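You operate a simulated robot arm through the tools that you are given. There is no shell and no other tool.

The job below is to be done with a simulated robot arm. You get a single attempt, and the scene is never put back.

JOB
Give the silver cap from the pale board three strokes of plaster and stand it on the dark board.
Fine: shut the valve again, slider back to the middle, no plaster spilt.

It is judged by the outcome, as a careful person would: the job done as asked, and still so three seconds after it is handed in. It fails if anything else is knocked over, pushed out of place, dropped, spilled or broken. A push-on lid holds only when it is set on centred and level and pressed home; a screw cap is set on level and turned clockwise until tight.

ROBOT AND FRAMES
A 7-joint arm with a two-finger parallel gripper, fixed in place. Base frame: the origin is on the floor under the middle of its stand, x ahead of it, y to its left, z up; the work surface is at about z = 0.78. Lengths are in m, angles in degrees, forces in N, time in s.
With the tool pointing down near the work surface it reaches from about 0.3 to 0.7 m from the base axis. Its first joint turns from -66.0 to 66.0 degrees. Payload 1.57 kg.
The tool frame sits at the grasp point between the pads (the TCP): z along the fingers, y along the line on which they close. The tips reach 0.03 m beyond it. Largest opening 0.11 m; finger width 0.024, thickness 0.012; the body of the gripper, 0.048 by 0.112 m, starts 0.078 m behind the TCP.
Orientation is told as [roll, pitch, yaw] about the base's x, y, z axes, in that order, counted from this pose: with the fingers straight down and closing along the base's y, the tool's x points along the base's -x, its y along +y and its z along -z.

CONTROLS
- The arm moves only by the tool play_rows. Its argument "plan" is a list of rows, each a list of 3 entries, a list of its own where there are three numbers: the shift along the base's x, y, z in m, then the turn, a rotation vector about the base's x, y, z in degrees, then the closure, from 0 (fully open) to 1 (shut). In form: [[[dx, dy, dz], [rx, ry, rz], grip], ...]. A call has 1 to 20 rows; each row shifts and turns the commanded pose from where the row before left it. A row lasts 0.2 s, in which the tool goes at most 0.05 m and 8.6 degrees; a call with a longer step from one row to the next is refused whole, and so is a gripper value outside its range. A pose out of reach is approached as far as the arm can. The call stops where the force on the tool passes 50 N (or 10 N more than at its start, if that is more) or the arm is blocked; 0.2 s more then pass. The fingers move at their own pace (about 0.108 m/s each) and stop on an object; they squeeze with about 43 N. The grip force told is the motor's: it shows also when the fingers shut on nothing. Time passes only in rows, and 0.2 s behind the last, so rows that do not move let the fingers close. It gives the time, the measured TCP pose, the force on the tool (base axes), the opening and the grip force at its end, in the units of the frame above (readings bear some noise), with the torque about the TCP (base axes, N m) and any sound that the robot's microphone picked up.
- Cameras (640 x 400 px; columns grow to the right, rows downward): "scene" is fixed at [0.1656, -0.3939, 1.3958]; the picture's right is [0.76, -0.65, 0.00], its down [-0.41, -0.47, -0.78] and it looks along [0.51, 0.59, -0.63] (base axes); focal length 286 px, centre (320, 200). "wrist" rides on the gripper at [0.07, 0.016, -0.141] in the tool frame; the picture's right is [-0.23, 0.97, 0.00], its down [-0.85, -0.20, -0.48] and it looks along [-0.47, -0.11, 0.88] (tool axes); focal length 222 px, centre (320, 200). There is no depth. A picture from a camera that has moved, and an enlarged one, comes with that camera's place and axes in the base frame and with its lens.
- snapshot(camera): a new picture of that camera. It takes no simulated time.
- zoom(camera, box): a new picture of the part [left, top, right, bottom] of that camera's present view, enlarged. It takes no simulated time.
- sign_off(): hands the job in; it is judged then, once.

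Places have to be worked out from the pictures, the camera data and where the tool is seen. Open the gripper and draw the arm clear of the work before you hand the job in, unless the task says otherwise.

The tools are called after "Emit:" as name(argument=value, ...) on one line, values as JSON. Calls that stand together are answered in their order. play_rows: Moves the arm, as the interface text tells. Its arguments: {"type":"object","properties":{"plan":{"type":"array","items":{"type":"array"}}},"required":["plan"]} The other tools are called the same way: snapshot (camera) takes a picture; zoom (camera, box) takes an enlarged picture of a part of a camera's view; sign_off () hands the job in.

At the start:

```text
time: 0.0
tcp_pos: [0.3353, -0.0022, 1.217]
ee_rot: [0.0, 0.0, 0.0]
ft_force: [0.0, 0.3, 0.4]
torque: [0.0, 0.0, -0.03]
grip_width: 0.1101
grasp_force: 0.1
```

scene: 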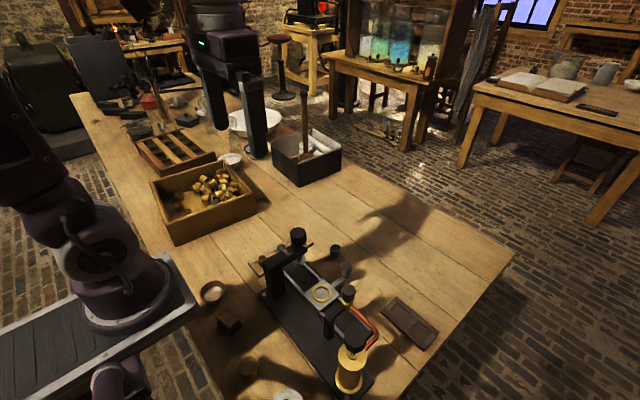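
wrist: 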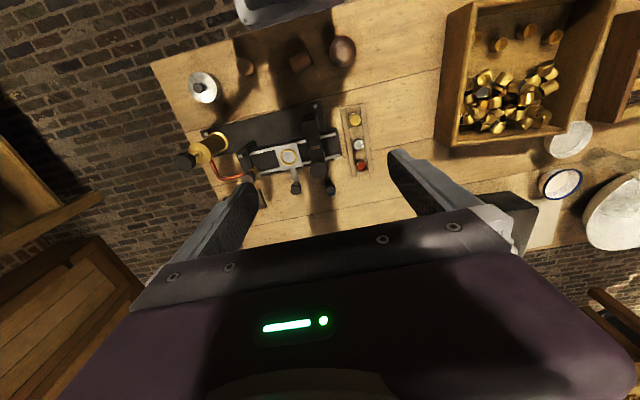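

I'll start with closer looks at the bench from both cameras to identify the boards, the caps, the machine, the valve and the slider.

Emit:
zoom(camera="scene", box=[180, 210, 460, 400])

Emit:
zoom(camera="wrist", box=[150, 20, 400, 220])

Emit:
zoom(camera="wrist", box=[420, 0, 640, 160])

```text
2.11 times, centred on (320, 305) of scene
camera zoom: at [0.1656, -0.3939, 1.3958], right [0.76, -0.65, 0.0], down [-0.41, -0.47, -0.78], along [0.51, 0.59, -0.63], focal length 603 px, centre (320, -21)
```

zoom: 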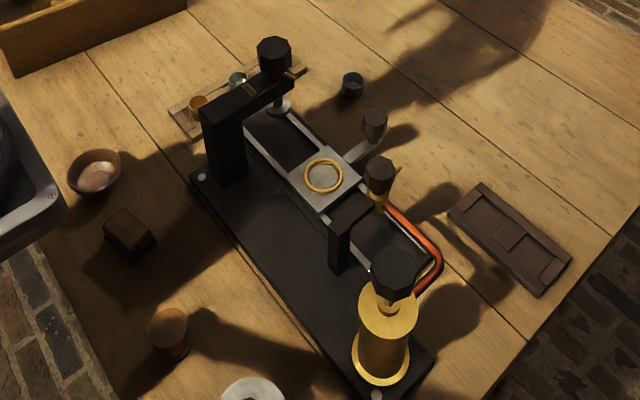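

```text
2.00 times, centred on (275, 120) of wrist
camera zoom: at [0.2666, 0.0128, 1.3588], right [0.23, 0.97, 0.0], down [0.85, -0.2, 0.48], along [0.47, -0.11, -0.88], focal length 444 px, centre (410, 360)
```

zoom: 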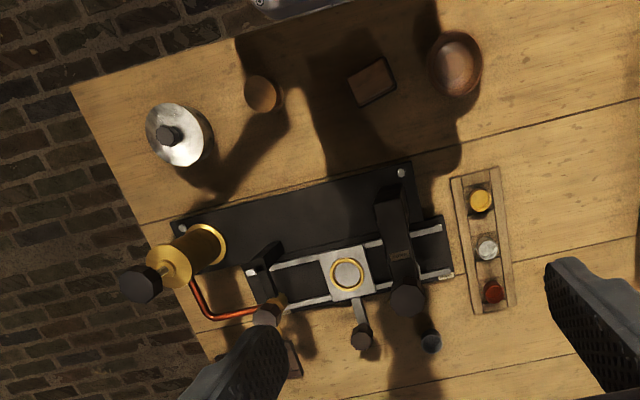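

```text
2.50 times, centred on (530, 80) of wrist
camera zoom: at [0.2666, 0.0128, 1.3588], right [0.23, 0.97, 0.0], down [0.85, -0.2, 0.48], along [0.47, -0.11, -0.88], focal length 555 px, centre (-205, 500)
```

zoom: 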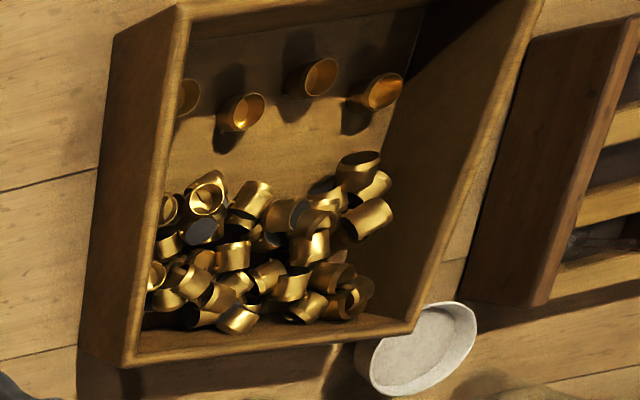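

The bench shows a plaster machine: a carriage with a brass ring, a small arch fed by a hose, a tall portal and a brass reservoir. Beside it are a pale board with gold, silver and red caps, and a dark board near [0.53,-0.28]. I'll move the wrist camera lower above the machine to see its parts, staying above z = 0.97 because the highest knobs are about 0.95.

Emit:
play_rows(plan=[[[0, -0.016, -0.03], [0, 0, 0], 0], [[0, -0.016, -0.036], [0, 0, 0], 0], [[0, -0.016, -0.036], [0, 0, 0], 0], [[0, -0.016, -0.036], [0, 0, 0], 0], [[0, -0.016, -0.036], [0, 0, 0], 0], [[0, -0.016, -0.036], [0, 0, 0], 0], [[0, 0, 0], [0, 0, 0], 0]])

Emit:
snapshot(camera="wrist")

Emit:
snapshot(camera="scene")

```text
time: 1.6
tcp_pos: [0.3381, -0.1001, 1.0075]
ee_rot: [0.1, -0.1, 0.0]
ft_force: [0.0, 0.3, 0.1]
torque: [0.01, -0.04, 0.01]
grip_width: 0.1099
grasp_force: 0.2
```

```text
taken
camera wrist: at [0.2679, -0.0843, 1.1488], right [0.23, 0.97, 0.0], down [0.85, -0.2, 0.48], along [0.47, -0.11, -0.88], focal length 222 px, centre (320, 200)
```

wrist: 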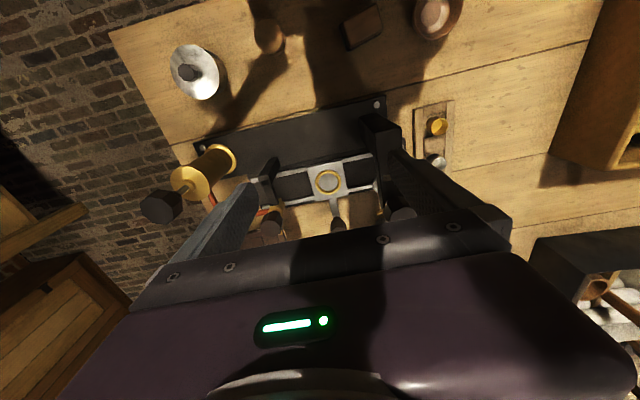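

```text
taken
```

scene: 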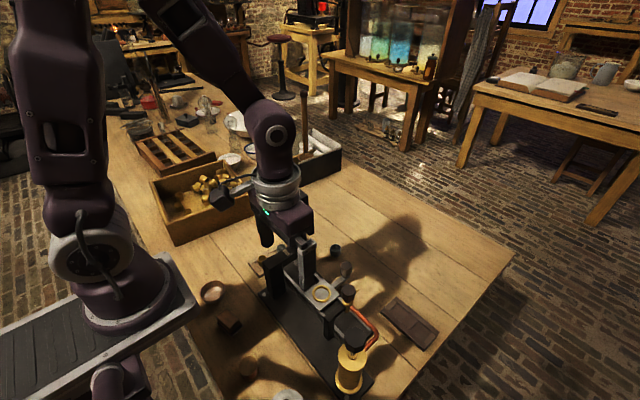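

Emit:
zoom(camera="wrist", box=[120, 80, 300, 250])

Emit:
zoom(camera="wrist", box=[240, 80, 480, 250])

Emit:
zoom(camera="scene", box=[250, 220, 450, 400])

```text
2.35 times, centred on (210, 165) of wrist
camera zoom: at [0.2679, -0.0843, 1.1488], right [0.23, 0.97, 0.0], down [0.85, -0.2, 0.48], along [0.47, -0.11, -0.88], focal length 523 px, centre (579, 282)
```

zoom: 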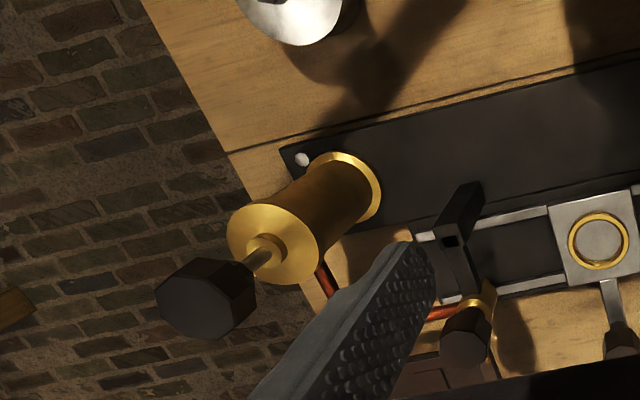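

```text
2.35 times, centred on (360, 165) of wrist
camera zoom: at [0.2679, -0.0843, 1.1488], right [0.23, 0.97, 0.0], down [0.85, -0.2, 0.48], along [0.47, -0.11, -0.88], focal length 523 px, centre (226, 282)
```

zoom: 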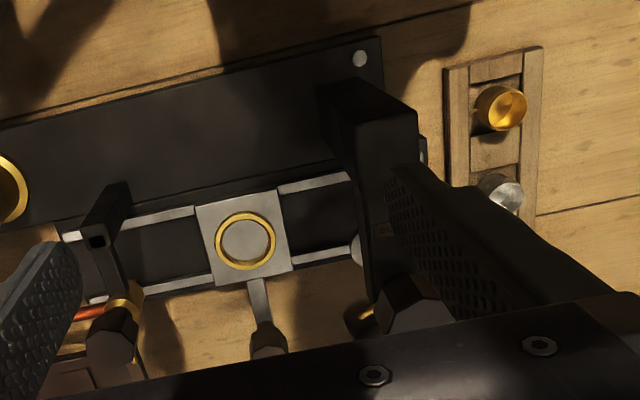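

```text
2.22 times, centred on (350, 310) of scene
camera zoom: at [0.1656, -0.394, 1.3958], right [0.76, -0.65, 0.0], down [-0.41, -0.47, -0.78], along [0.51, 0.59, -0.63], focal length 636 px, centre (253, -44)
```

zoom: 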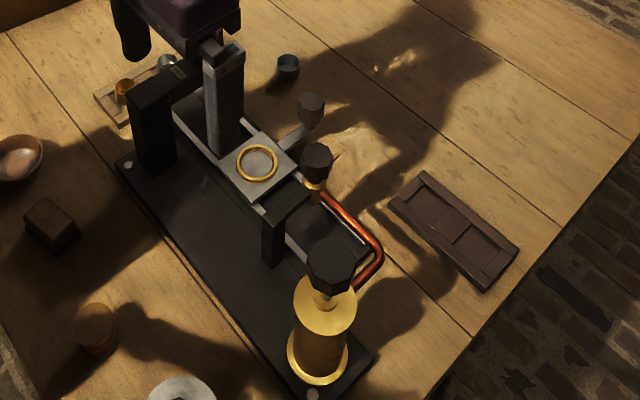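

The fingers hide parts of the machine, so I'll raise and shift the tool so the nozzle, valve and portal fall between and above the fingers in the view.

Emit:
play_rows(plan=[[[0.03, 0.0, 0.025], [0, 0, 0], 0], [[0.03, 0.0, 0.025], [0, 0, 0], 0], [[0.03, 0.0, 0.02], [0, 0, 0], 0], [[0.02, -0.02, 0], [0, 0, 0], 0], [[0, 0, 0], [0, 0, 0], 0]])

Emit:
zoom(camera="wrist", box=[180, 40, 320, 210])

Emit:
zoom(camera="wrist", box=[280, 40, 460, 210])

Emit:
zoom(camera="scene", box=[240, 220, 400, 320])

```text
time: 2.8
tcp_pos: [0.4489, -0.122, 1.0751]
ee_rot: [0.0, 0.0, 0.0]
ft_force: [0.9, 0.1, 0.4]
torque: [-0.02, 0.0, 0.01]
grip_width: 0.11
grasp_force: 0.1
```

```text
2.35 times, centred on (250, 125) of wrist
camera zoom: at [0.3786, -0.1059, 1.2171], right [0.23, 0.97, 0.0], down [0.86, -0.2, 0.48], along [0.47, -0.11, -0.88], focal length 523 px, centre (485, 376)
```

zoom: 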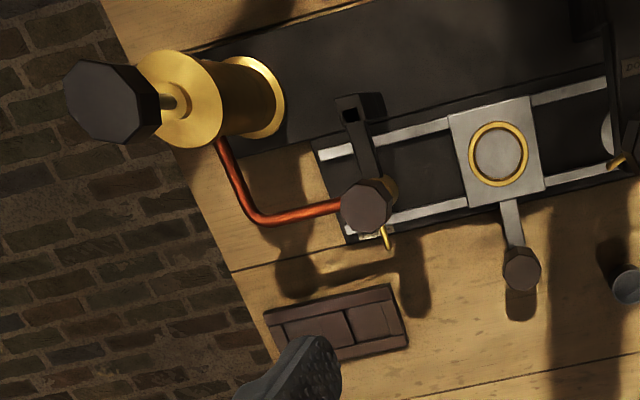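

```text
2.35 times, centred on (370, 125) of wrist
camera zoom: at [0.3786, -0.1059, 1.2171], right [0.23, 0.97, 0.0], down [0.86, -0.2, 0.48], along [0.47, -0.11, -0.88], focal length 523 px, centre (202, 376)
```

zoom: 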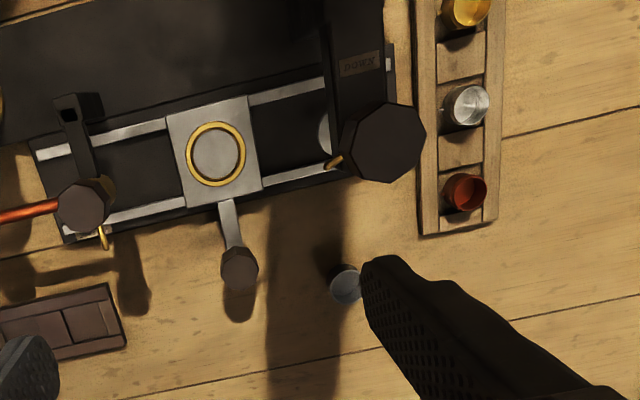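

```text
4.00 times, centred on (320, 270) of scene
camera zoom: at [0.1656, -0.3939, 1.3958], right [0.76, -0.65, 0.0], down [-0.41, -0.47, -0.78], along [0.51, 0.59, -0.63], focal length 1146 px, centre (320, -80)
```

zoom: 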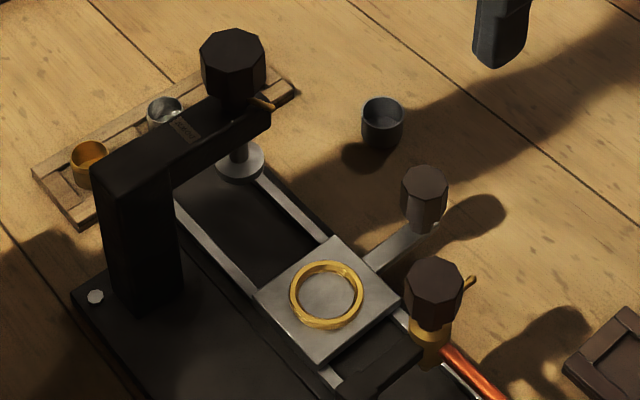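

The tall portal carries a small engraved label, and the valve and portal knobs both have pointers. I'll zoom hard on those details before touching anything.

Emit:
zoom(camera="wrist", box=[370, 40, 430, 110])

Emit:
zoom(camera="scene", box=[265, 225, 315, 265])

Emit:
zoom(camera="scene", box=[320, 270, 390, 320])

Emit:
zoom(camera="scene", box=[325, 310, 400, 400])

Emit:
zoom(camera="scene", box=[245, 235, 305, 285])

Emit:
zoom(camera="scene", box=[375, 285, 445, 360])

```text
5.71 times, centred on (400, 75) of wrist
camera zoom: at [0.3786, -0.1059, 1.2171], right [0.23, 0.97, 0.0], down [0.86, -0.2, 0.48], along [0.47, -0.11, -0.88], focal length 1269 px, centre (-137, 914)
```

zoom: 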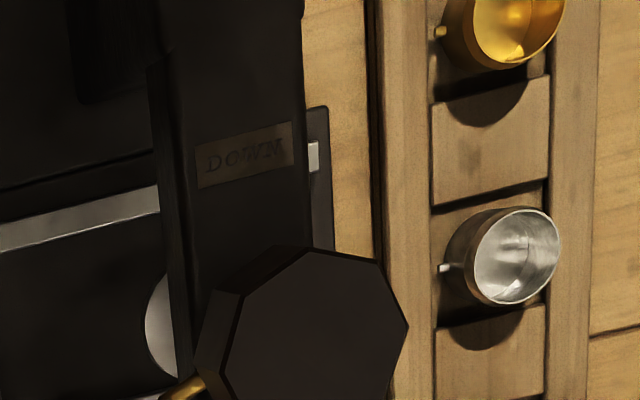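

```text
10.00 times, centred on (290, 245) of scene
camera zoom: at [0.1656, -0.3939, 1.3958], right [0.76, -0.65, 0.0], down [-0.41, -0.47, -0.78], along [0.51, 0.59, -0.63], focal length 2864 px, centre (620, -250)
```

zoom: 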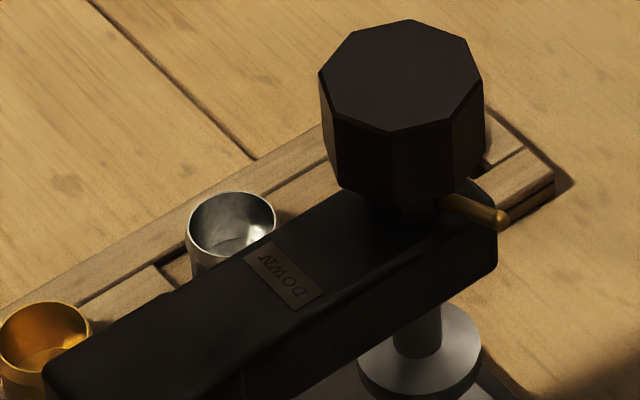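

```text
8.00 times, centred on (355, 295) of scene
camera zoom: at [0.1656, -0.3939, 1.3958], right [0.76, -0.65, 0.0], down [-0.41, -0.47, -0.78], along [0.51, 0.59, -0.63], focal length 2291 px, centre (40, -560)
```

zoom: 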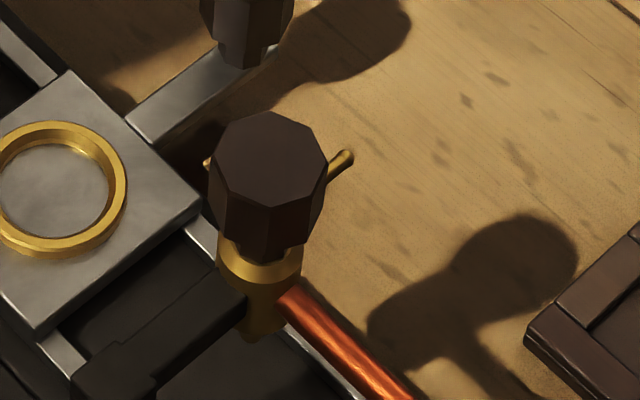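

```text
4.44 times, centred on (362, 355) of scene
camera zoom: at [0.1656, -0.3939, 1.3958], right [0.76, -0.65, 0.0], down [-0.41, -0.47, -0.78], along [0.51, 0.59, -0.63], focal length 1273 px, centre (131, -489)
```

zoom: 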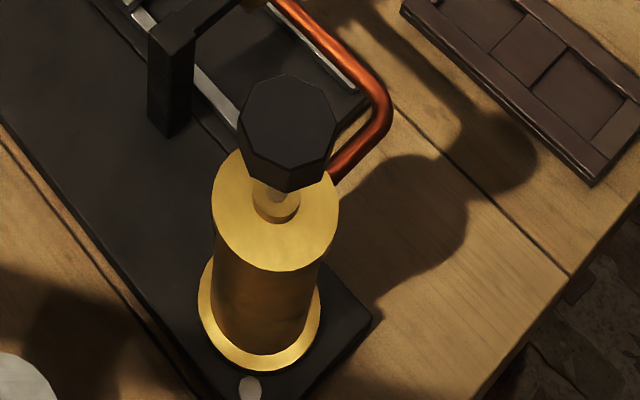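

```text
8.00 times, centred on (275, 260) of scene
camera zoom: at [0.1656, -0.3939, 1.3958], right [0.76, -0.65, 0.0], down [-0.41, -0.47, -0.78], along [0.51, 0.59, -0.63], focal length 2291 px, centre (680, -280)
```

zoom: 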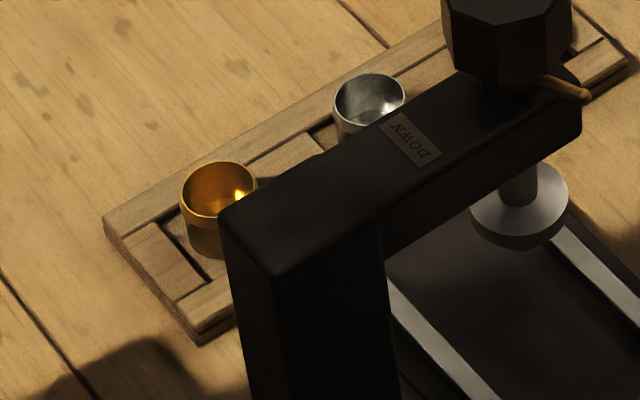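

```text
5.33 times, centred on (410, 322) of scene
camera zoom: at [0.1656, -0.3939, 1.3958], right [0.76, -0.65, 0.0], down [-0.41, -0.47, -0.78], along [0.51, 0.59, -0.63], focal length 1527 px, centre (-160, -453)
```

zoom: 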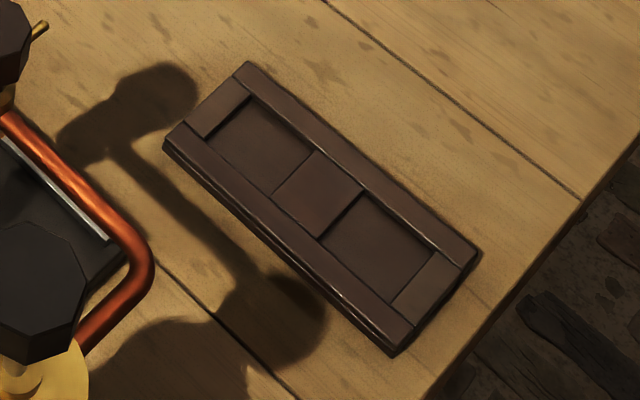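

The label on the tall portal reads "DOWN", so that is a separate press. The reservoir has a plunger knob on a rod, and the valve knob sits above the brass nozzle with a pointer that now points to +x. I'll go above the pale board to measure the silver cap and check the small nub seen on the caps.

Emit:
play_rows(plan=[[[0, 0.045, 0], [0, 0, 0], 0], [[0, 0.045, 0], [0, 0, 0], 0], [[0, 0.045, 0], [0, 0, 0], 0], [[-0.02, 0.04, 0], [0, 0, 0], 0], [[-0.02, 0.021, -0.02], [0, 0, 0], 0], [[0, 0, -0.03], [0, 0, 0], 0], [[0, 0, -0.02], [0, 0, 0], 0], [[0, 0, 0], [0, 0, 0], 0]])

Emit:
snapshot(camera="wrist")

Emit:
zoom(camera="wrist", box=[250, 60, 390, 200])

```text
time: 4.6
tcp_pos: [0.4089, 0.0753, 1.0081]
ee_rot: [0.0, 0.0, 0.0]
ft_force: [-0.3, -0.4, -0.1]
torque: [-0.01, 0.01, 0.0]
grip_width: 0.11
grasp_force: 0.0
```

```text
taken
camera wrist: at [0.3398, 0.092, 1.1497], right [0.23, 0.97, 0.0], down [0.85, -0.2, 0.48], along [0.47, -0.11, -0.88], focal length 222 px, centre (320, 200)
```

wrist: 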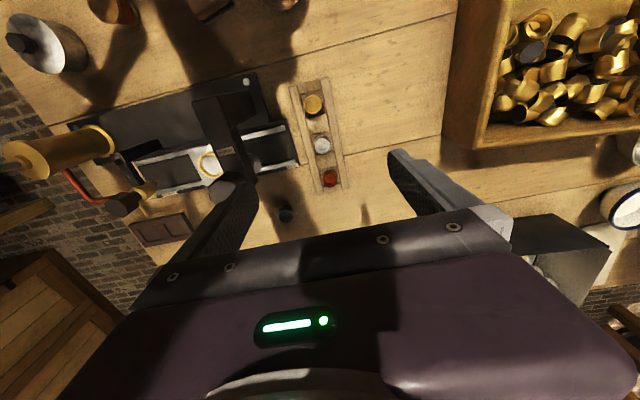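

```text
2.86 times, centred on (320, 130) of wrist
camera zoom: at [0.3398, 0.092, 1.1497], right [0.23, 0.97, 0.0], down [0.85, -0.2, 0.48], along [0.47, -0.11, -0.88], focal length 635 px, centre (320, 400)
```

zoom: 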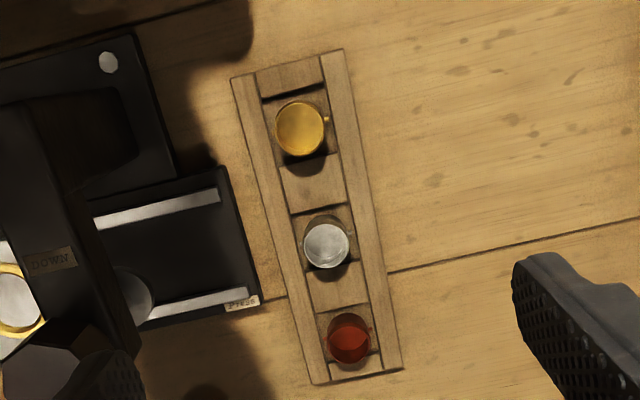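

Emit:
zoom(camera="wrist", box=[295, 85, 355, 195])

Emit:
zoom(camera="wrist", box=[120, 90, 320, 215])

Emit:
zoom(camera="scene", box=[250, 240, 310, 290])

```text
3.64 times, centred on (325, 140) of wrist
camera zoom: at [0.3398, 0.092, 1.1497], right [0.23, 0.97, 0.0], down [0.85, -0.2, 0.48], along [0.47, -0.11, -0.88], focal length 808 px, centre (302, 418)
```

zoom: 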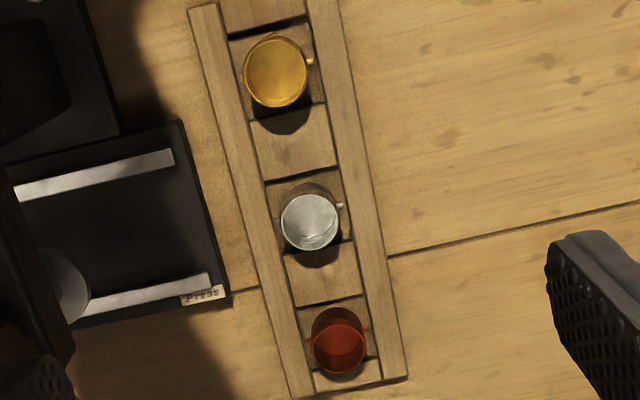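

```text
3.20 times, centred on (220, 152) of wrist
camera zoom: at [0.3398, 0.092, 1.1497], right [0.23, 0.97, 0.0], down [0.85, -0.2, 0.48], along [0.47, -0.11, -0.88], focal length 711 px, centre (640, 352)
```

zoom: 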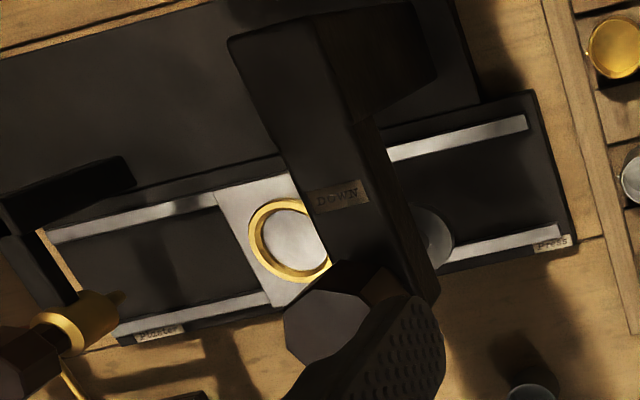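

```text
8.00 times, centred on (280, 265) of scene
camera zoom: at [0.1656, -0.3939, 1.3958], right [0.76, -0.65, 0.0], down [-0.41, -0.47, -0.78], along [0.51, 0.59, -0.63], focal length 2291 px, centre (640, -320)
```

zoom: 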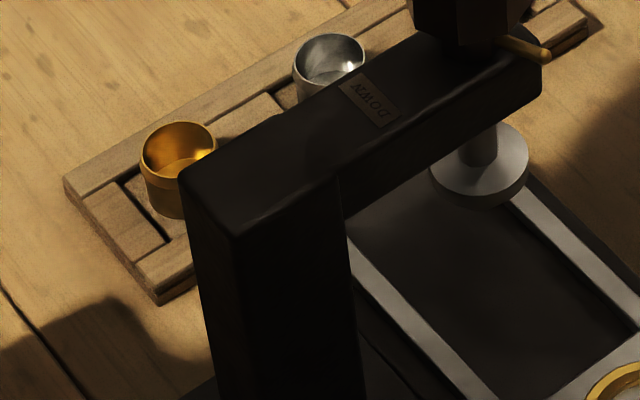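

Slide-end labels read "Plaster" (nozzle side) and "Press" (portal side). Each cap seems to have small side pins on its ±y sides, so I'll zoom in to see the pins' height before choosing a grip direction.

Emit:
zoom(camera="wrist", box=[305, 120, 345, 165])

Emit:
zoom(camera="wrist", box=[295, 85, 335, 125])

Emit:
zoom(camera="wrist", box=[305, 155, 355, 200])

Emit:
zoom(camera="wrist", box=[490, 0, 640, 130])

```text
8.89 times, centred on (325, 142) of wrist
camera zoom: at [0.3398, 0.092, 1.1497], right [0.23, 0.97, 0.0], down [0.85, -0.2, 0.48], along [0.47, -0.11, -0.88], focal length 1974 px, centre (276, 711)
```

zoom: 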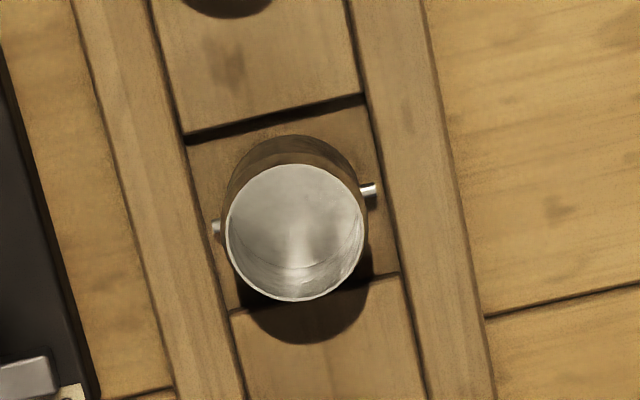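

```text
10.00 times, centred on (315, 105) of wrist
camera zoom: at [0.3398, 0.092, 1.1497], right [0.23, 0.97, 0.0], down [0.85, -0.2, 0.48], along [0.47, -0.11, -0.88], focal length 2221 px, centre (370, 1150)
```

zoom: 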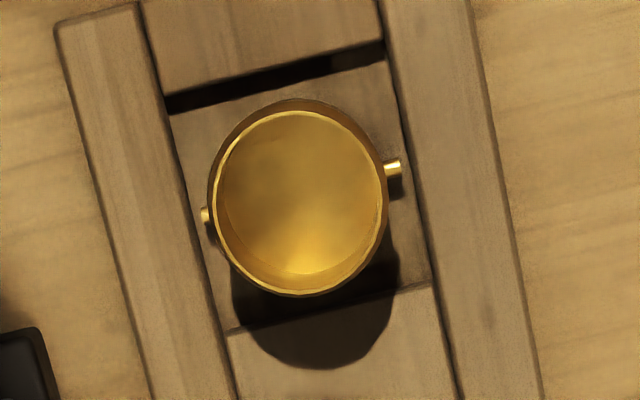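

```text
8.89 times, centred on (330, 178) of wrist
camera zoom: at [0.3398, 0.092, 1.1497], right [0.23, 0.97, 0.0], down [0.85, -0.2, 0.48], along [0.47, -0.11, -0.88], focal length 1974 px, centre (231, 400)
```

zoom: 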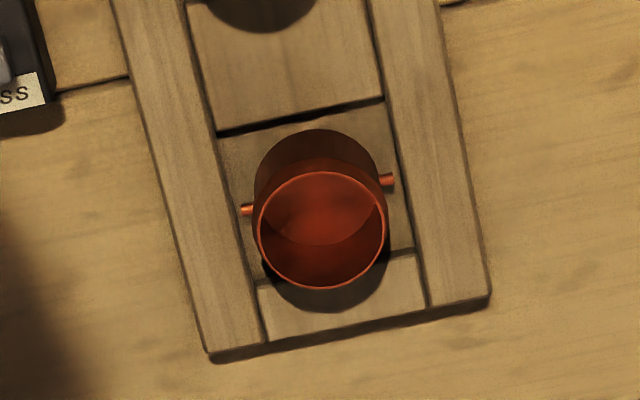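

```text
3.08 times, centred on (565, 65) of wrist
camera zoom: at [0.3398, 0.092, 1.1497], right [0.23, 0.97, 0.0], down [0.85, -0.2, 0.48], along [0.47, -0.11, -0.88], focal length 684 px, centre (-434, 615)
```

zoom: 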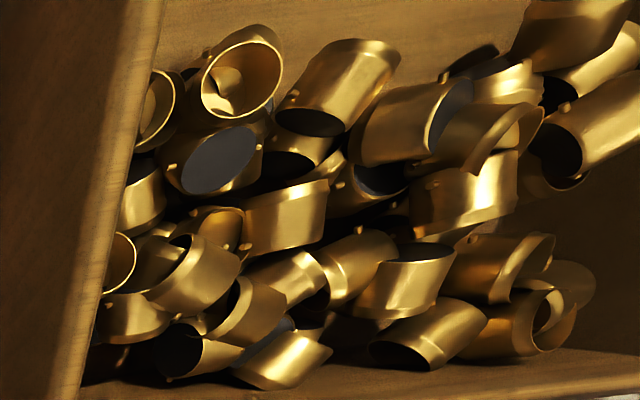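

Silver cap: rim centre about [0.430, 0.074, 0.808], diameter about 25 mm, height about 20 mm, with pins on ±y at mid-height. The neighbours are 60 mm away along x, so I'll grip along x, clear of the pins. I'll turn the tool -90° about z and narrow the fingers while still high.

Emit:
play_rows(plan=[[[0, 0, 0.02], [0, 0, -8.5], 0.3], [[0, 0, 0], [0, 0, -8.5], 0.5], [[0, 0, 0], [0, 0, -8.5], 0.55], [[0, 0, 0], [0, 0, -8.5], 0.55], [[0, 0, 0], [0, 0, -8.5], 0.55], [[0, 0, 0], [0, 0, -8.5], 0.55], [[0, 0, 0], [0, 0, -8.5], 0.55], [[0, 0, 0], [0, 0, -8.5], 0.55], [[0, 0, 0], [0, 0, -8.5], 0.55], [[0, 0, 0], [0, 0, -8.5], 0.55], [[0, 0, 0], [0, 0, -5], 0.55], [[0.01, 0, 0], [0, 0, 0], 0.55], [[0.01, 0, 0], [0, 0, 0], 0.55], [[0, 0, 0], [0, 0, 0], 0.55]])

Emit:
snapshot(camera="wrist")

Emit:
snapshot(camera="scene")

```text
time: 7.6
tcp_pos: [0.4276, 0.0762, 1.0291]
ee_rot: [-0.1, 0.1, -89.9]
ft_force: [0.5, 0.3, -0.6]
torque: [-0.01, 0.0, 0.0]
grip_width: 0.0494
grasp_force: 0.1
```

```text
taken
camera wrist: at [0.4434, 0.1449, 1.1702], right [0.97, -0.23, 0.0], down [-0.2, -0.85, 0.48], along [-0.11, -0.47, -0.88], focal length 222 px, centre (320, 200)
```

wrist: 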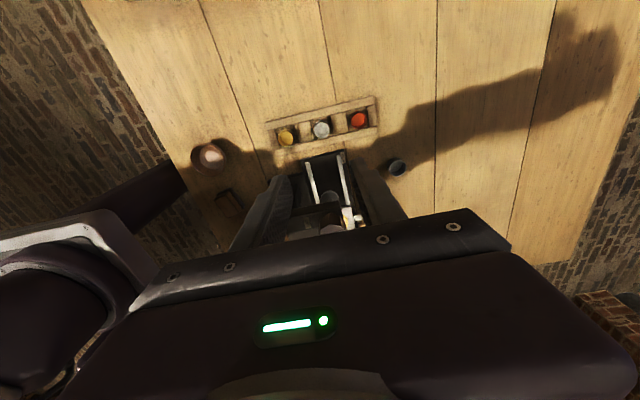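

```text
taken
```

scene: 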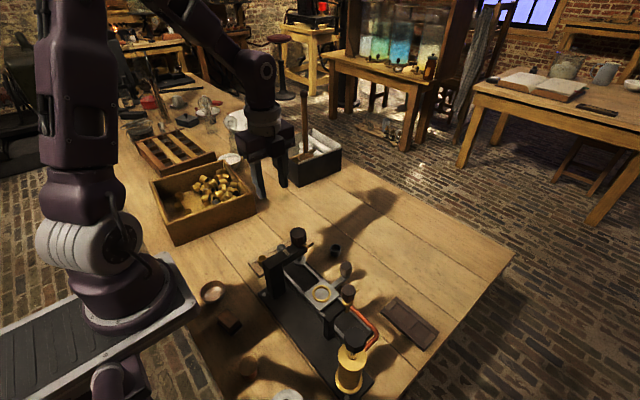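

Emit:
zoom(camera="wrist", box=[290, 95, 350, 155])

Emit:
zoom(camera="wrist", box=[250, 130, 400, 250])

```text
6.67 times, centred on (320, 125) of wrist
camera zoom: at [0.4434, 0.1449, 1.1702], right [0.97, -0.23, 0.0], down [-0.2, -0.85, 0.48], along [-0.11, -0.47, -0.88], focal length 1481 px, centre (320, 700)
```

zoom: 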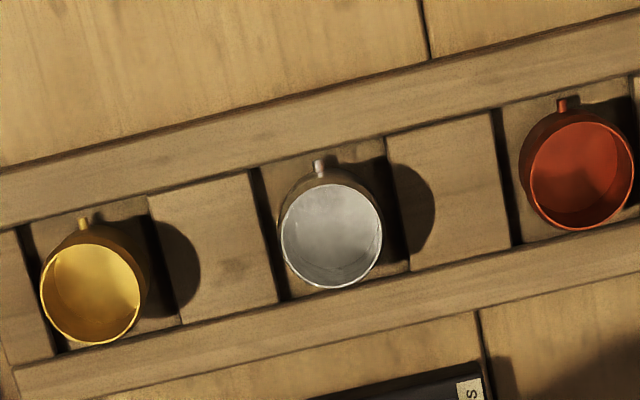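

```text
3.33 times, centred on (325, 190) of wrist
camera zoom: at [0.4434, 0.1449, 1.1702], right [0.97, -0.23, 0.0], down [-0.2, -0.85, 0.48], along [-0.11, -0.47, -0.88], focal length 740 px, centre (303, 233)
```

zoom: 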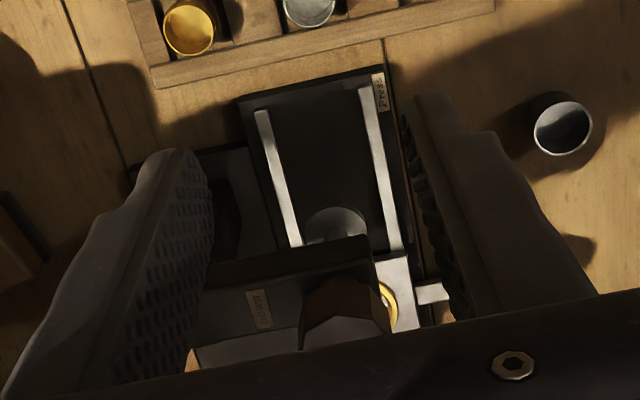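

The grip orientation works, and the cap centre refines to [0.4295, 0.074]. I'll descend straight down to about z = 0.87 and check the alignment before the final approach.

Emit:
play_rows(plan=[[[0.002, -0.0015, -0.03], [0, 0, 0], 0.55], [[0, 0, -0.04], [0, 0, 0], 0.55], [[0, 0, -0.04], [0, 0, 0], 0.55], [[0, 0, -0.04], [0, 0, 0], 0.55], [[0, 0, 0], [0, 0, 0], 0.55]])

Emit:
snapshot(camera="wrist")

Emit:
zoom(camera="scene", box=[230, 190, 330, 290])

```text
time: 8.8
tcp_pos: [0.429, 0.0749, 0.8793]
ee_rot: [0.1, 0.0, -90.1]
ft_force: [-0.1, 0.3, -0.7]
torque: [-0.01, -0.03, -0.04]
grip_width: 0.0494
grasp_force: 0.1
```

```text
taken
camera wrist: at [0.4452, 0.1437, 1.0214], right [0.97, -0.23, 0.0], down [-0.2, -0.85, 0.48], along [-0.11, -0.47, -0.88], focal length 222 px, centre (320, 200)
```

wrist: 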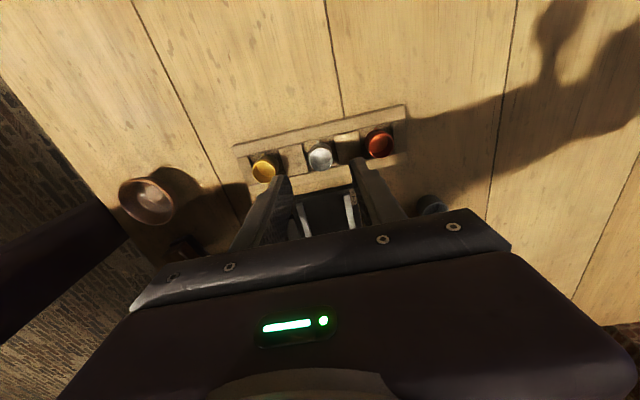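

```text
4.00 times, centred on (280, 240) of scene
camera zoom: at [0.1656, -0.3939, 1.3958], right [0.76, -0.65, 0.0], down [-0.41, -0.47, -0.78], along [0.51, 0.59, -0.63], focal length 1146 px, centre (480, 40)
```

zoom: 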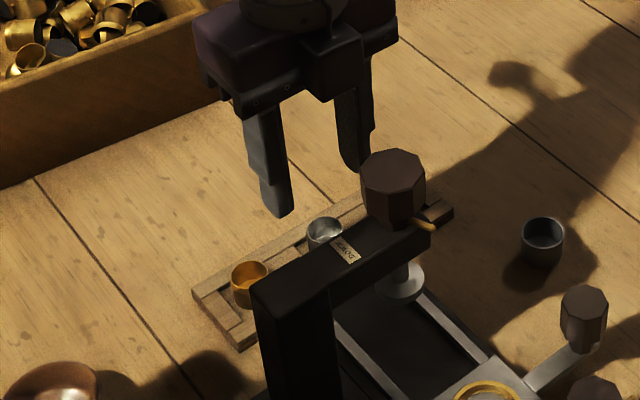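

The fingers straddle the silver cap along x, with the neighbours well clear. I'll lower to about z = 0.828 in small steps and read the force.

Emit:
play_rows(plan=[[[0, 0, -0.025], [0, 0, 0], 0.55], [[0, 0, -0.016], [0, 0, 0], 0.55], [[0, 0, -0.01], [0, 0, 0], 0.55], [[0, 0, 0], [0, 0, 0], 0.55]])

Emit:
zoom(camera="wrist", box=[230, 100, 420, 230])

Emit:
zoom(camera="scene", box=[240, 210, 310, 280])

```text
time: 9.8
tcp_pos: [0.4268, 0.0739, 0.8263]
ee_rot: [0.0, 0.0, -90.0]
ft_force: [0.4, -0.8, -0.7]
torque: [0.01, 0.0, -0.01]
grip_width: 0.0493
grasp_force: 0.0
```

```text
3.08 times, centred on (325, 165) of wrist
camera zoom: at [0.4435, 0.144, 0.9679], right [0.97, -0.23, 0.0], down [-0.2, -0.86, 0.48], along [-0.11, -0.47, -0.88], focal length 684 px, centre (305, 308)
```

zoom: 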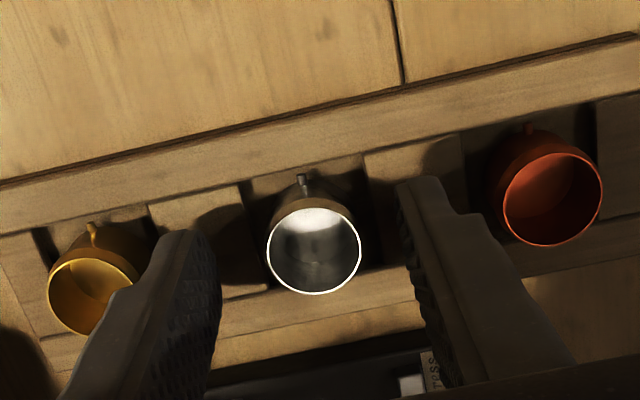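

```text
5.71 times, centred on (275, 245) of scene
camera zoom: at [0.1656, -0.3939, 1.3958], right [0.76, -0.65, 0.0], down [-0.41, -0.47, -0.78], along [0.51, 0.59, -0.63], focal length 1636 px, centre (577, -57)
```

zoom: 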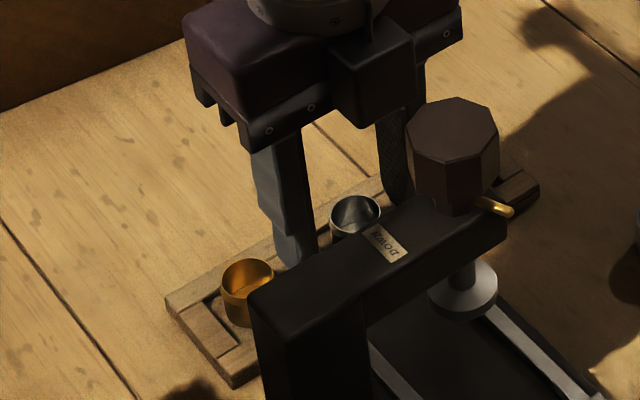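

The cap is between the fingers but sits about 2 mm further in +x than the tool centre. I'll correct that, then close and hold.

Emit:
play_rows(plan=[[[0.0022, 0.001, 0], [0, 0, 0], 0.55], [[0, 0, 0], [0, 0, 0], 0.65], [[0, 0, 0], [0, 0, 0], 0.72], [[0, 0, 0], [0, 0, 0], 0.76], [[0, 0, 0], [0, 0, 0], 0.8], [[0, 0, 0], [0, 0, 0], 0.9], [[0, 0, 0], [0, 0, 0], 1.0], [[0, 0, 0], [0, 0, 0], 1.0]])

Emit:
zoom(camera="wrist", box=[230, 100, 420, 230])

```text
time: 11.6
tcp_pos: [0.4311, 0.0747, 0.8246]
ee_rot: [-0.1, 0.0, -90.0]
ft_force: [-0.6, 0.9, 1.2]
torque: [-0.02, 0.04, 0.0]
grip_width: 0.0213
grasp_force: 34.7
```

```text
3.08 times, centred on (325, 165) of wrist
camera zoom: at [0.4459, 0.1451, 0.9684], right [0.97, -0.23, 0.0], down [-0.2, -0.85, 0.48], along [-0.11, -0.47, -0.88], focal length 684 px, centre (305, 308)
```

zoom: 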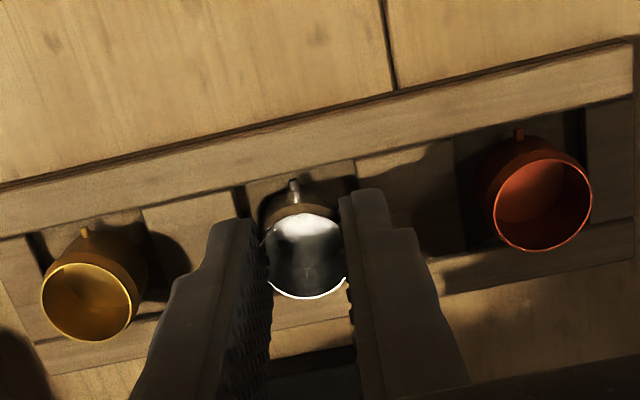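

The grip closed at 21 mm with about 35 N, and the cap is centred between the pads. I'll lift it slowly and straight up, then check how it's held.

Emit:
play_rows(plan=[[[0, 0, 0.004], [0, 0, 0], 1.0], [[0, 0, 0.008], [0, 0, 0], 1.0], [[0, 0, 0.015], [0, 0, 0], 1.0], [[0, 0, 0.02], [0, 0, 0], 1.0], [[0, 0, 0.03], [0, 0, 0], 1.0], [[0, 0, 0.03], [0, 0, 0], 1.0], [[0, 0, 0], [0, 0, 0], 1.0]])

Emit:
zoom(camera="wrist", box=[230, 100, 420, 230])

Emit:
zoom(camera="scene", box=[230, 180, 320, 270])

```text
time: 13.2
tcp_pos: [0.4329, 0.0775, 0.9342]
ee_rot: [0.0, 0.0, -90.0]
ft_force: [-0.4, 0.6, 0.2]
torque: [0.0, -0.03, 0.02]
grip_width: 0.0211
grasp_force: 34.3
```

```text
3.08 times, centred on (325, 165) of wrist
camera zoom: at [0.4494, 0.1475, 1.0762], right [0.97, -0.23, 0.0], down [-0.2, -0.86, 0.48], along [-0.11, -0.47, -0.88], focal length 684 px, centre (305, 308)
```

zoom: 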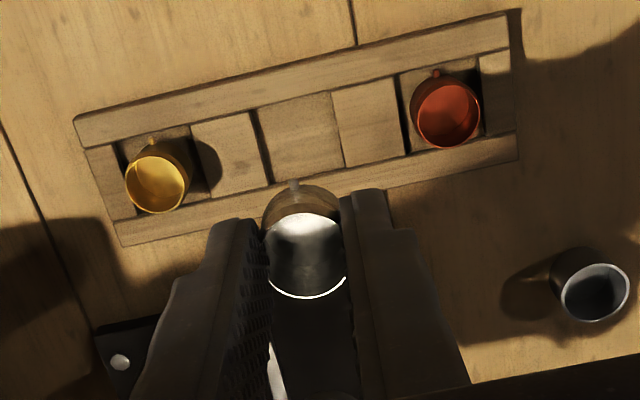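

```text
4.44 times, centred on (275, 225) of scene
camera zoom: at [0.1655, -0.3939, 1.3958], right [0.76, -0.65, 0.0], down [-0.41, -0.47, -0.78], along [0.51, 0.59, -0.63], focal length 1273 px, centre (520, 89)
```

zoom: 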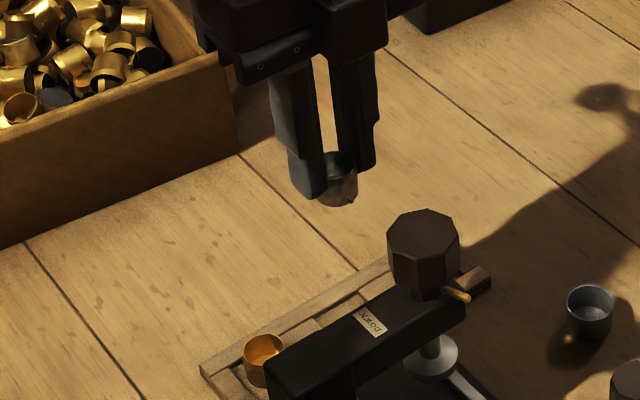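

The silver cap is lifted, upright and centred, and the other caps are undisturbed. I'll raise it above the portal knob (top about 0.93), cross to above the carriage ring at [0.420, -0.105] and look again.

Emit:
play_rows(plan=[[[0, 0, 0.04], [0, 0, 0], 1.0], [[0, 0, 0.045], [0, 0, 0], 1.0], [[-0.002, -0.03, 0], [0, 0, 0], 1.0], [[-0.002, -0.03, 0], [0, 0, 0], 1.0], [[-0.002, -0.03, 0], [0, 0, 0], 1.0], [[-0.002, -0.03, 0], [0, 0, 0], 1.0], [[-0.002, -0.03, 0], [0, 0, 0], 1.0], [[-0.002, -0.03, 0], [0, 0, 0], 1.0], [[0, 0, 0], [0, 0, 0], 1.0]])

Emit:
snapshot(camera="wrist")

Emit:
zoom(camera="scene", box=[250, 180, 400, 320])

```text
time: 15.2
tcp_pos: [0.4195, -0.1018, 1.0159]
ee_rot: [0.0, -0.1, -90.0]
ft_force: [-0.4, -0.9, -0.7]
torque: [-0.01, -0.02, 0.0]
grip_width: 0.0211
grasp_force: 34.3
```

```text
taken
camera wrist: at [0.436, -0.0327, 1.1578], right [0.97, -0.23, 0.0], down [-0.2, -0.86, 0.48], along [-0.11, -0.47, -0.88], focal length 222 px, centre (320, 200)
```

wrist: 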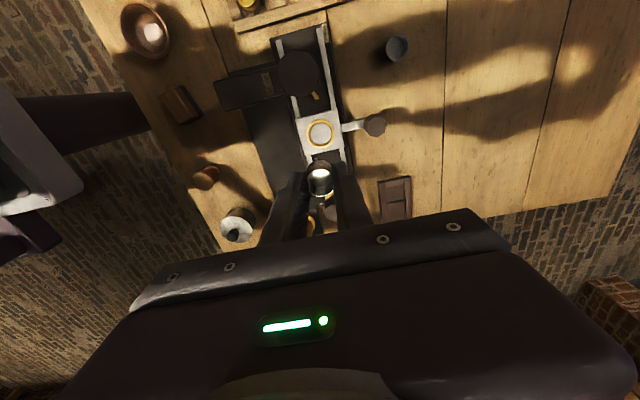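

```text
2.86 times, centred on (325, 250) of scene
camera zoom: at [0.1655, -0.394, 1.3958], right [0.76, -0.65, 0.0], down [-0.41, -0.47, -0.78], along [0.51, 0.59, -0.63], focal length 818 px, centre (306, 57)
```

zoom: 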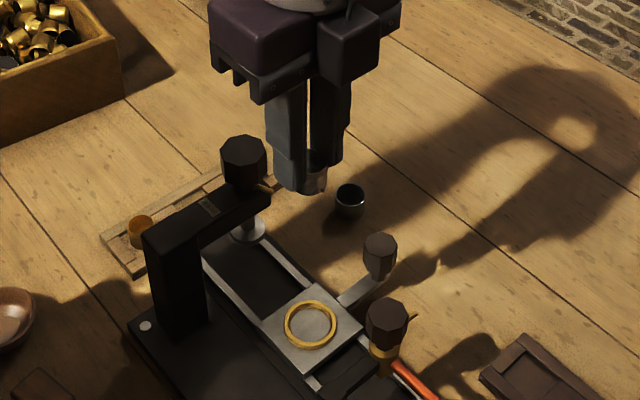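

Emit:
zoom(camera="wrist", box=[280, 90, 400, 190])

Emit:
zoom(camera="scene", box=[300, 270, 350, 310])

```text
4.00 times, centred on (340, 140) of wrist
camera zoom: at [0.436, -0.0327, 1.1578], right [0.97, -0.23, 0.0], down [-0.2, -0.86, 0.48], along [-0.11, -0.47, -0.88], focal length 888 px, centre (240, 440)
```

zoom: 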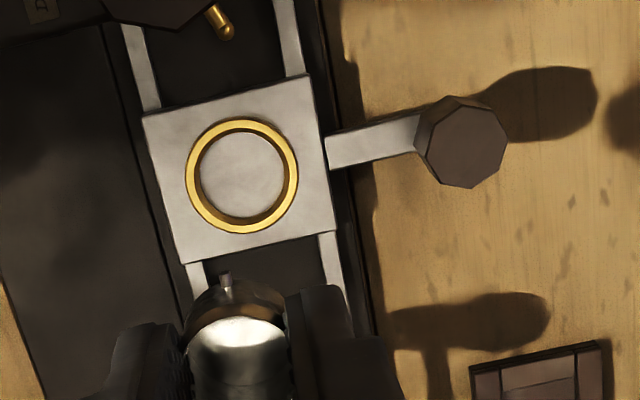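

```text
10.00 times, centred on (325, 290) of scene
camera zoom: at [0.1655, -0.394, 1.3958], right [0.76, -0.65, 0.0], down [-0.41, -0.47, -0.78], along [0.51, 0.59, -0.63], focal length 2864 px, centre (270, -700)
```

zoom: 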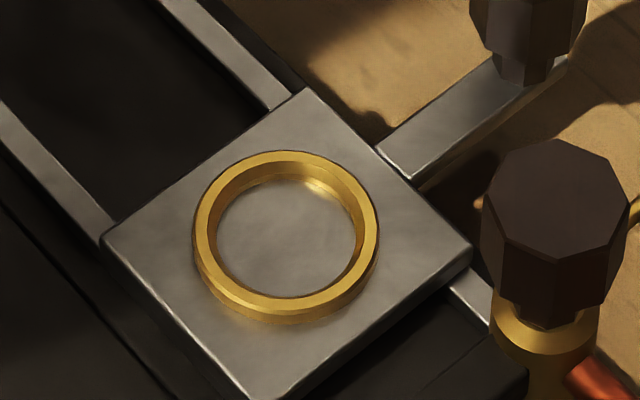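

The ring centre triangulates to [0.4197, -0.1055] with its top at about 0.809, and the slider knob is at [0.495, -0.105]. I'll align over the ring and descend to about z = 0.875.

Emit:
play_rows(plan=[[[0, -0.0038, 0], [0, 0, 0], 1.0], [[0, 0, -0.04], [0, 0, 0], 1.0], [[0, 0, -0.04], [0, 0, 0], 1.0], [[0, 0, -0.035], [0, 0, 0], 1.0], [[0, 0, -0.025], [0, 0, 0], 1.0], [[0, 0, 0], [0, 0, 0], 1.0]])

Emit:
zoom(camera="wrist", box=[250, 90, 400, 210])

Emit:
zoom(camera="scene", box=[280, 230, 370, 310])

```text
time: 16.6
tcp_pos: [0.4198, -0.1081, 0.8765]
ee_rot: [0.1, 0.0, -90.0]
ft_force: [0.3, 0.4, 0.5]
torque: [0.01, 0.0, 0.01]
grip_width: 0.021
grasp_force: 34.3
```

```text
3.33 times, centred on (325, 150) of wrist
camera zoom: at [0.4355, -0.0387, 1.0185], right [0.97, -0.23, 0.0], down [-0.2, -0.85, 0.48], along [-0.11, -0.47, -0.88], focal length 740 px, centre (303, 367)
```

zoom: 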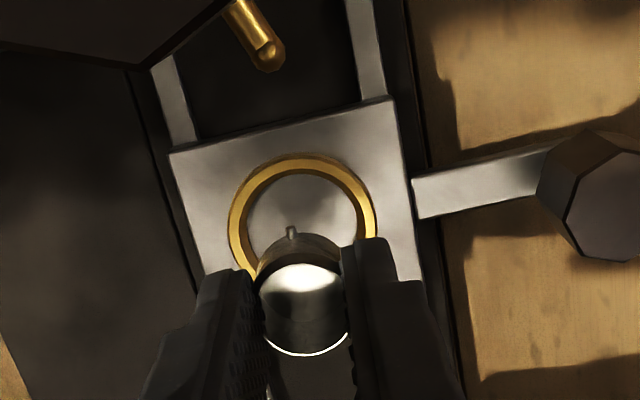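

```text
5.00 times, centred on (325, 270) of scene
camera zoom: at [0.1656, -0.3939, 1.3958], right [0.76, -0.65, 0.0], down [-0.41, -0.47, -0.78], along [0.51, 0.59, -0.63], focal length 1432 px, centre (295, -150)
```

zoom: 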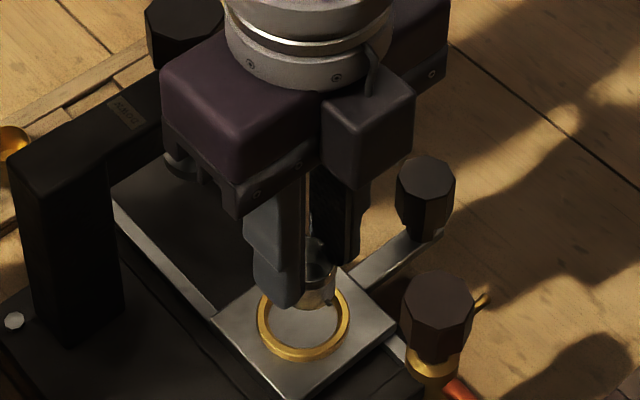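

The cap hangs about 4 mm too far toward -y relative to the ring. I'll shift +0.0035 in y, go down to just above the ring and re-check.

Emit:
play_rows(plan=[[[0, 0.0035, -0.008], [0, 0, 0], 1.0], [[0, 0, -0.008], [0, 0, 0], 1.0], [[0, 0, 0], [0, 0, 0], 1.0]])

Emit:
zoom(camera="wrist", box=[260, 110, 380, 210])

Emit:
zoom(camera="scene", box=[300, 265, 350, 310])

```text
time: 17.4
tcp_pos: [0.4188, -0.1038, 0.8602]
ee_rot: [0.0, 0.0, -90.0]
ft_force: [-1.5, 0.5, -0.2]
torque: [-0.03, 0.03, 0.0]
grip_width: 0.0211
grasp_force: 34.9
```

```text
4.00 times, centred on (320, 160) of wrist
camera zoom: at [0.4346, -0.0348, 1.003], right [0.97, -0.23, 0.0], down [-0.2, -0.86, 0.48], along [-0.11, -0.47, -0.88], focal length 888 px, centre (320, 360)
```

zoom: 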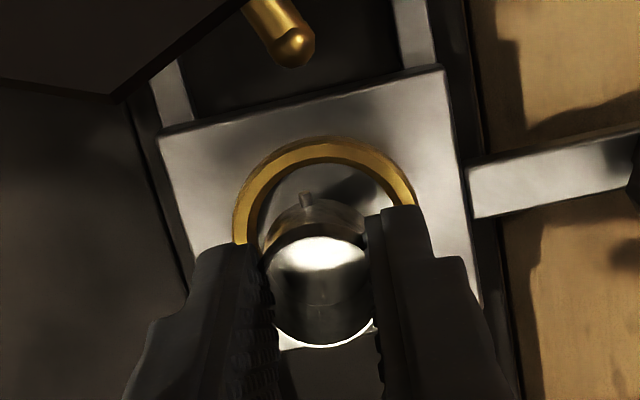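

```text
8.89 times, centred on (325, 288) of scene
camera zoom: at [0.1656, -0.3939, 1.3958], right [0.76, -0.65, 0.0], down [-0.41, -0.47, -0.78], along [0.51, 0.59, -0.63], focal length 2546 px, centre (276, -578)
```

zoom: 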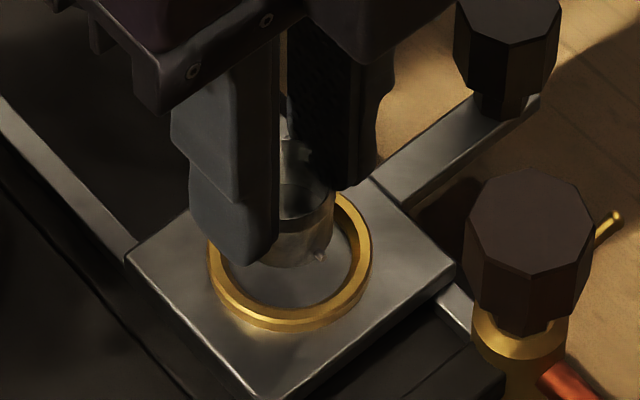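

The cap centre and ring centre agree in y to within about 1 mm, so I only correct x by +1 mm. I'll lower gently in small steps and watch for contact.

Emit:
play_rows(plan=[[[0.001, 0, -0.003], [0, 0, 0], 1.0], [[0, 0, -0.003], [0, 0, 0], 1.0], [[0, 0, -0.002], [0, 0, 0], 1.0], [[0, 0, 0], [0, 0, 0], 1.0]])

Emit:
zoom(camera="scene", box=[300, 265, 350, 310])

```text
time: 18.4
tcp_pos: [0.4212, -0.1036, 0.8544]
ee_rot: [0.0, 0.0, -90.1]
ft_force: [-0.1, -0.2, -0.3]
torque: [0.01, -0.02, 0.02]
grip_width: 0.0213
grasp_force: 34.2
```

```text
8.89 times, centred on (325, 288) of scene
camera zoom: at [0.1656, -0.3939, 1.3958], right [0.76, -0.65, 0.0], down [-0.41, -0.47, -0.78], along [0.51, 0.59, -0.63], focal length 2546 px, centre (276, -578)
```

zoom: 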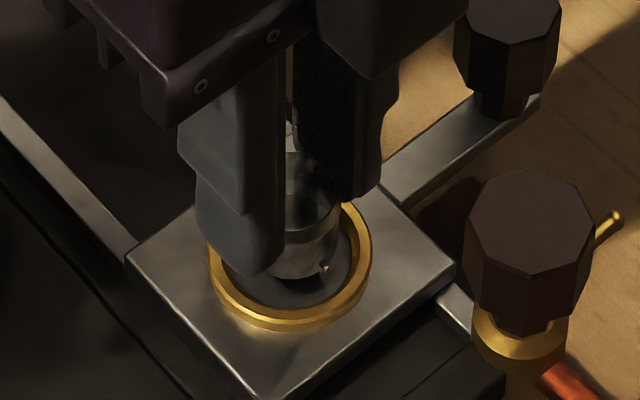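

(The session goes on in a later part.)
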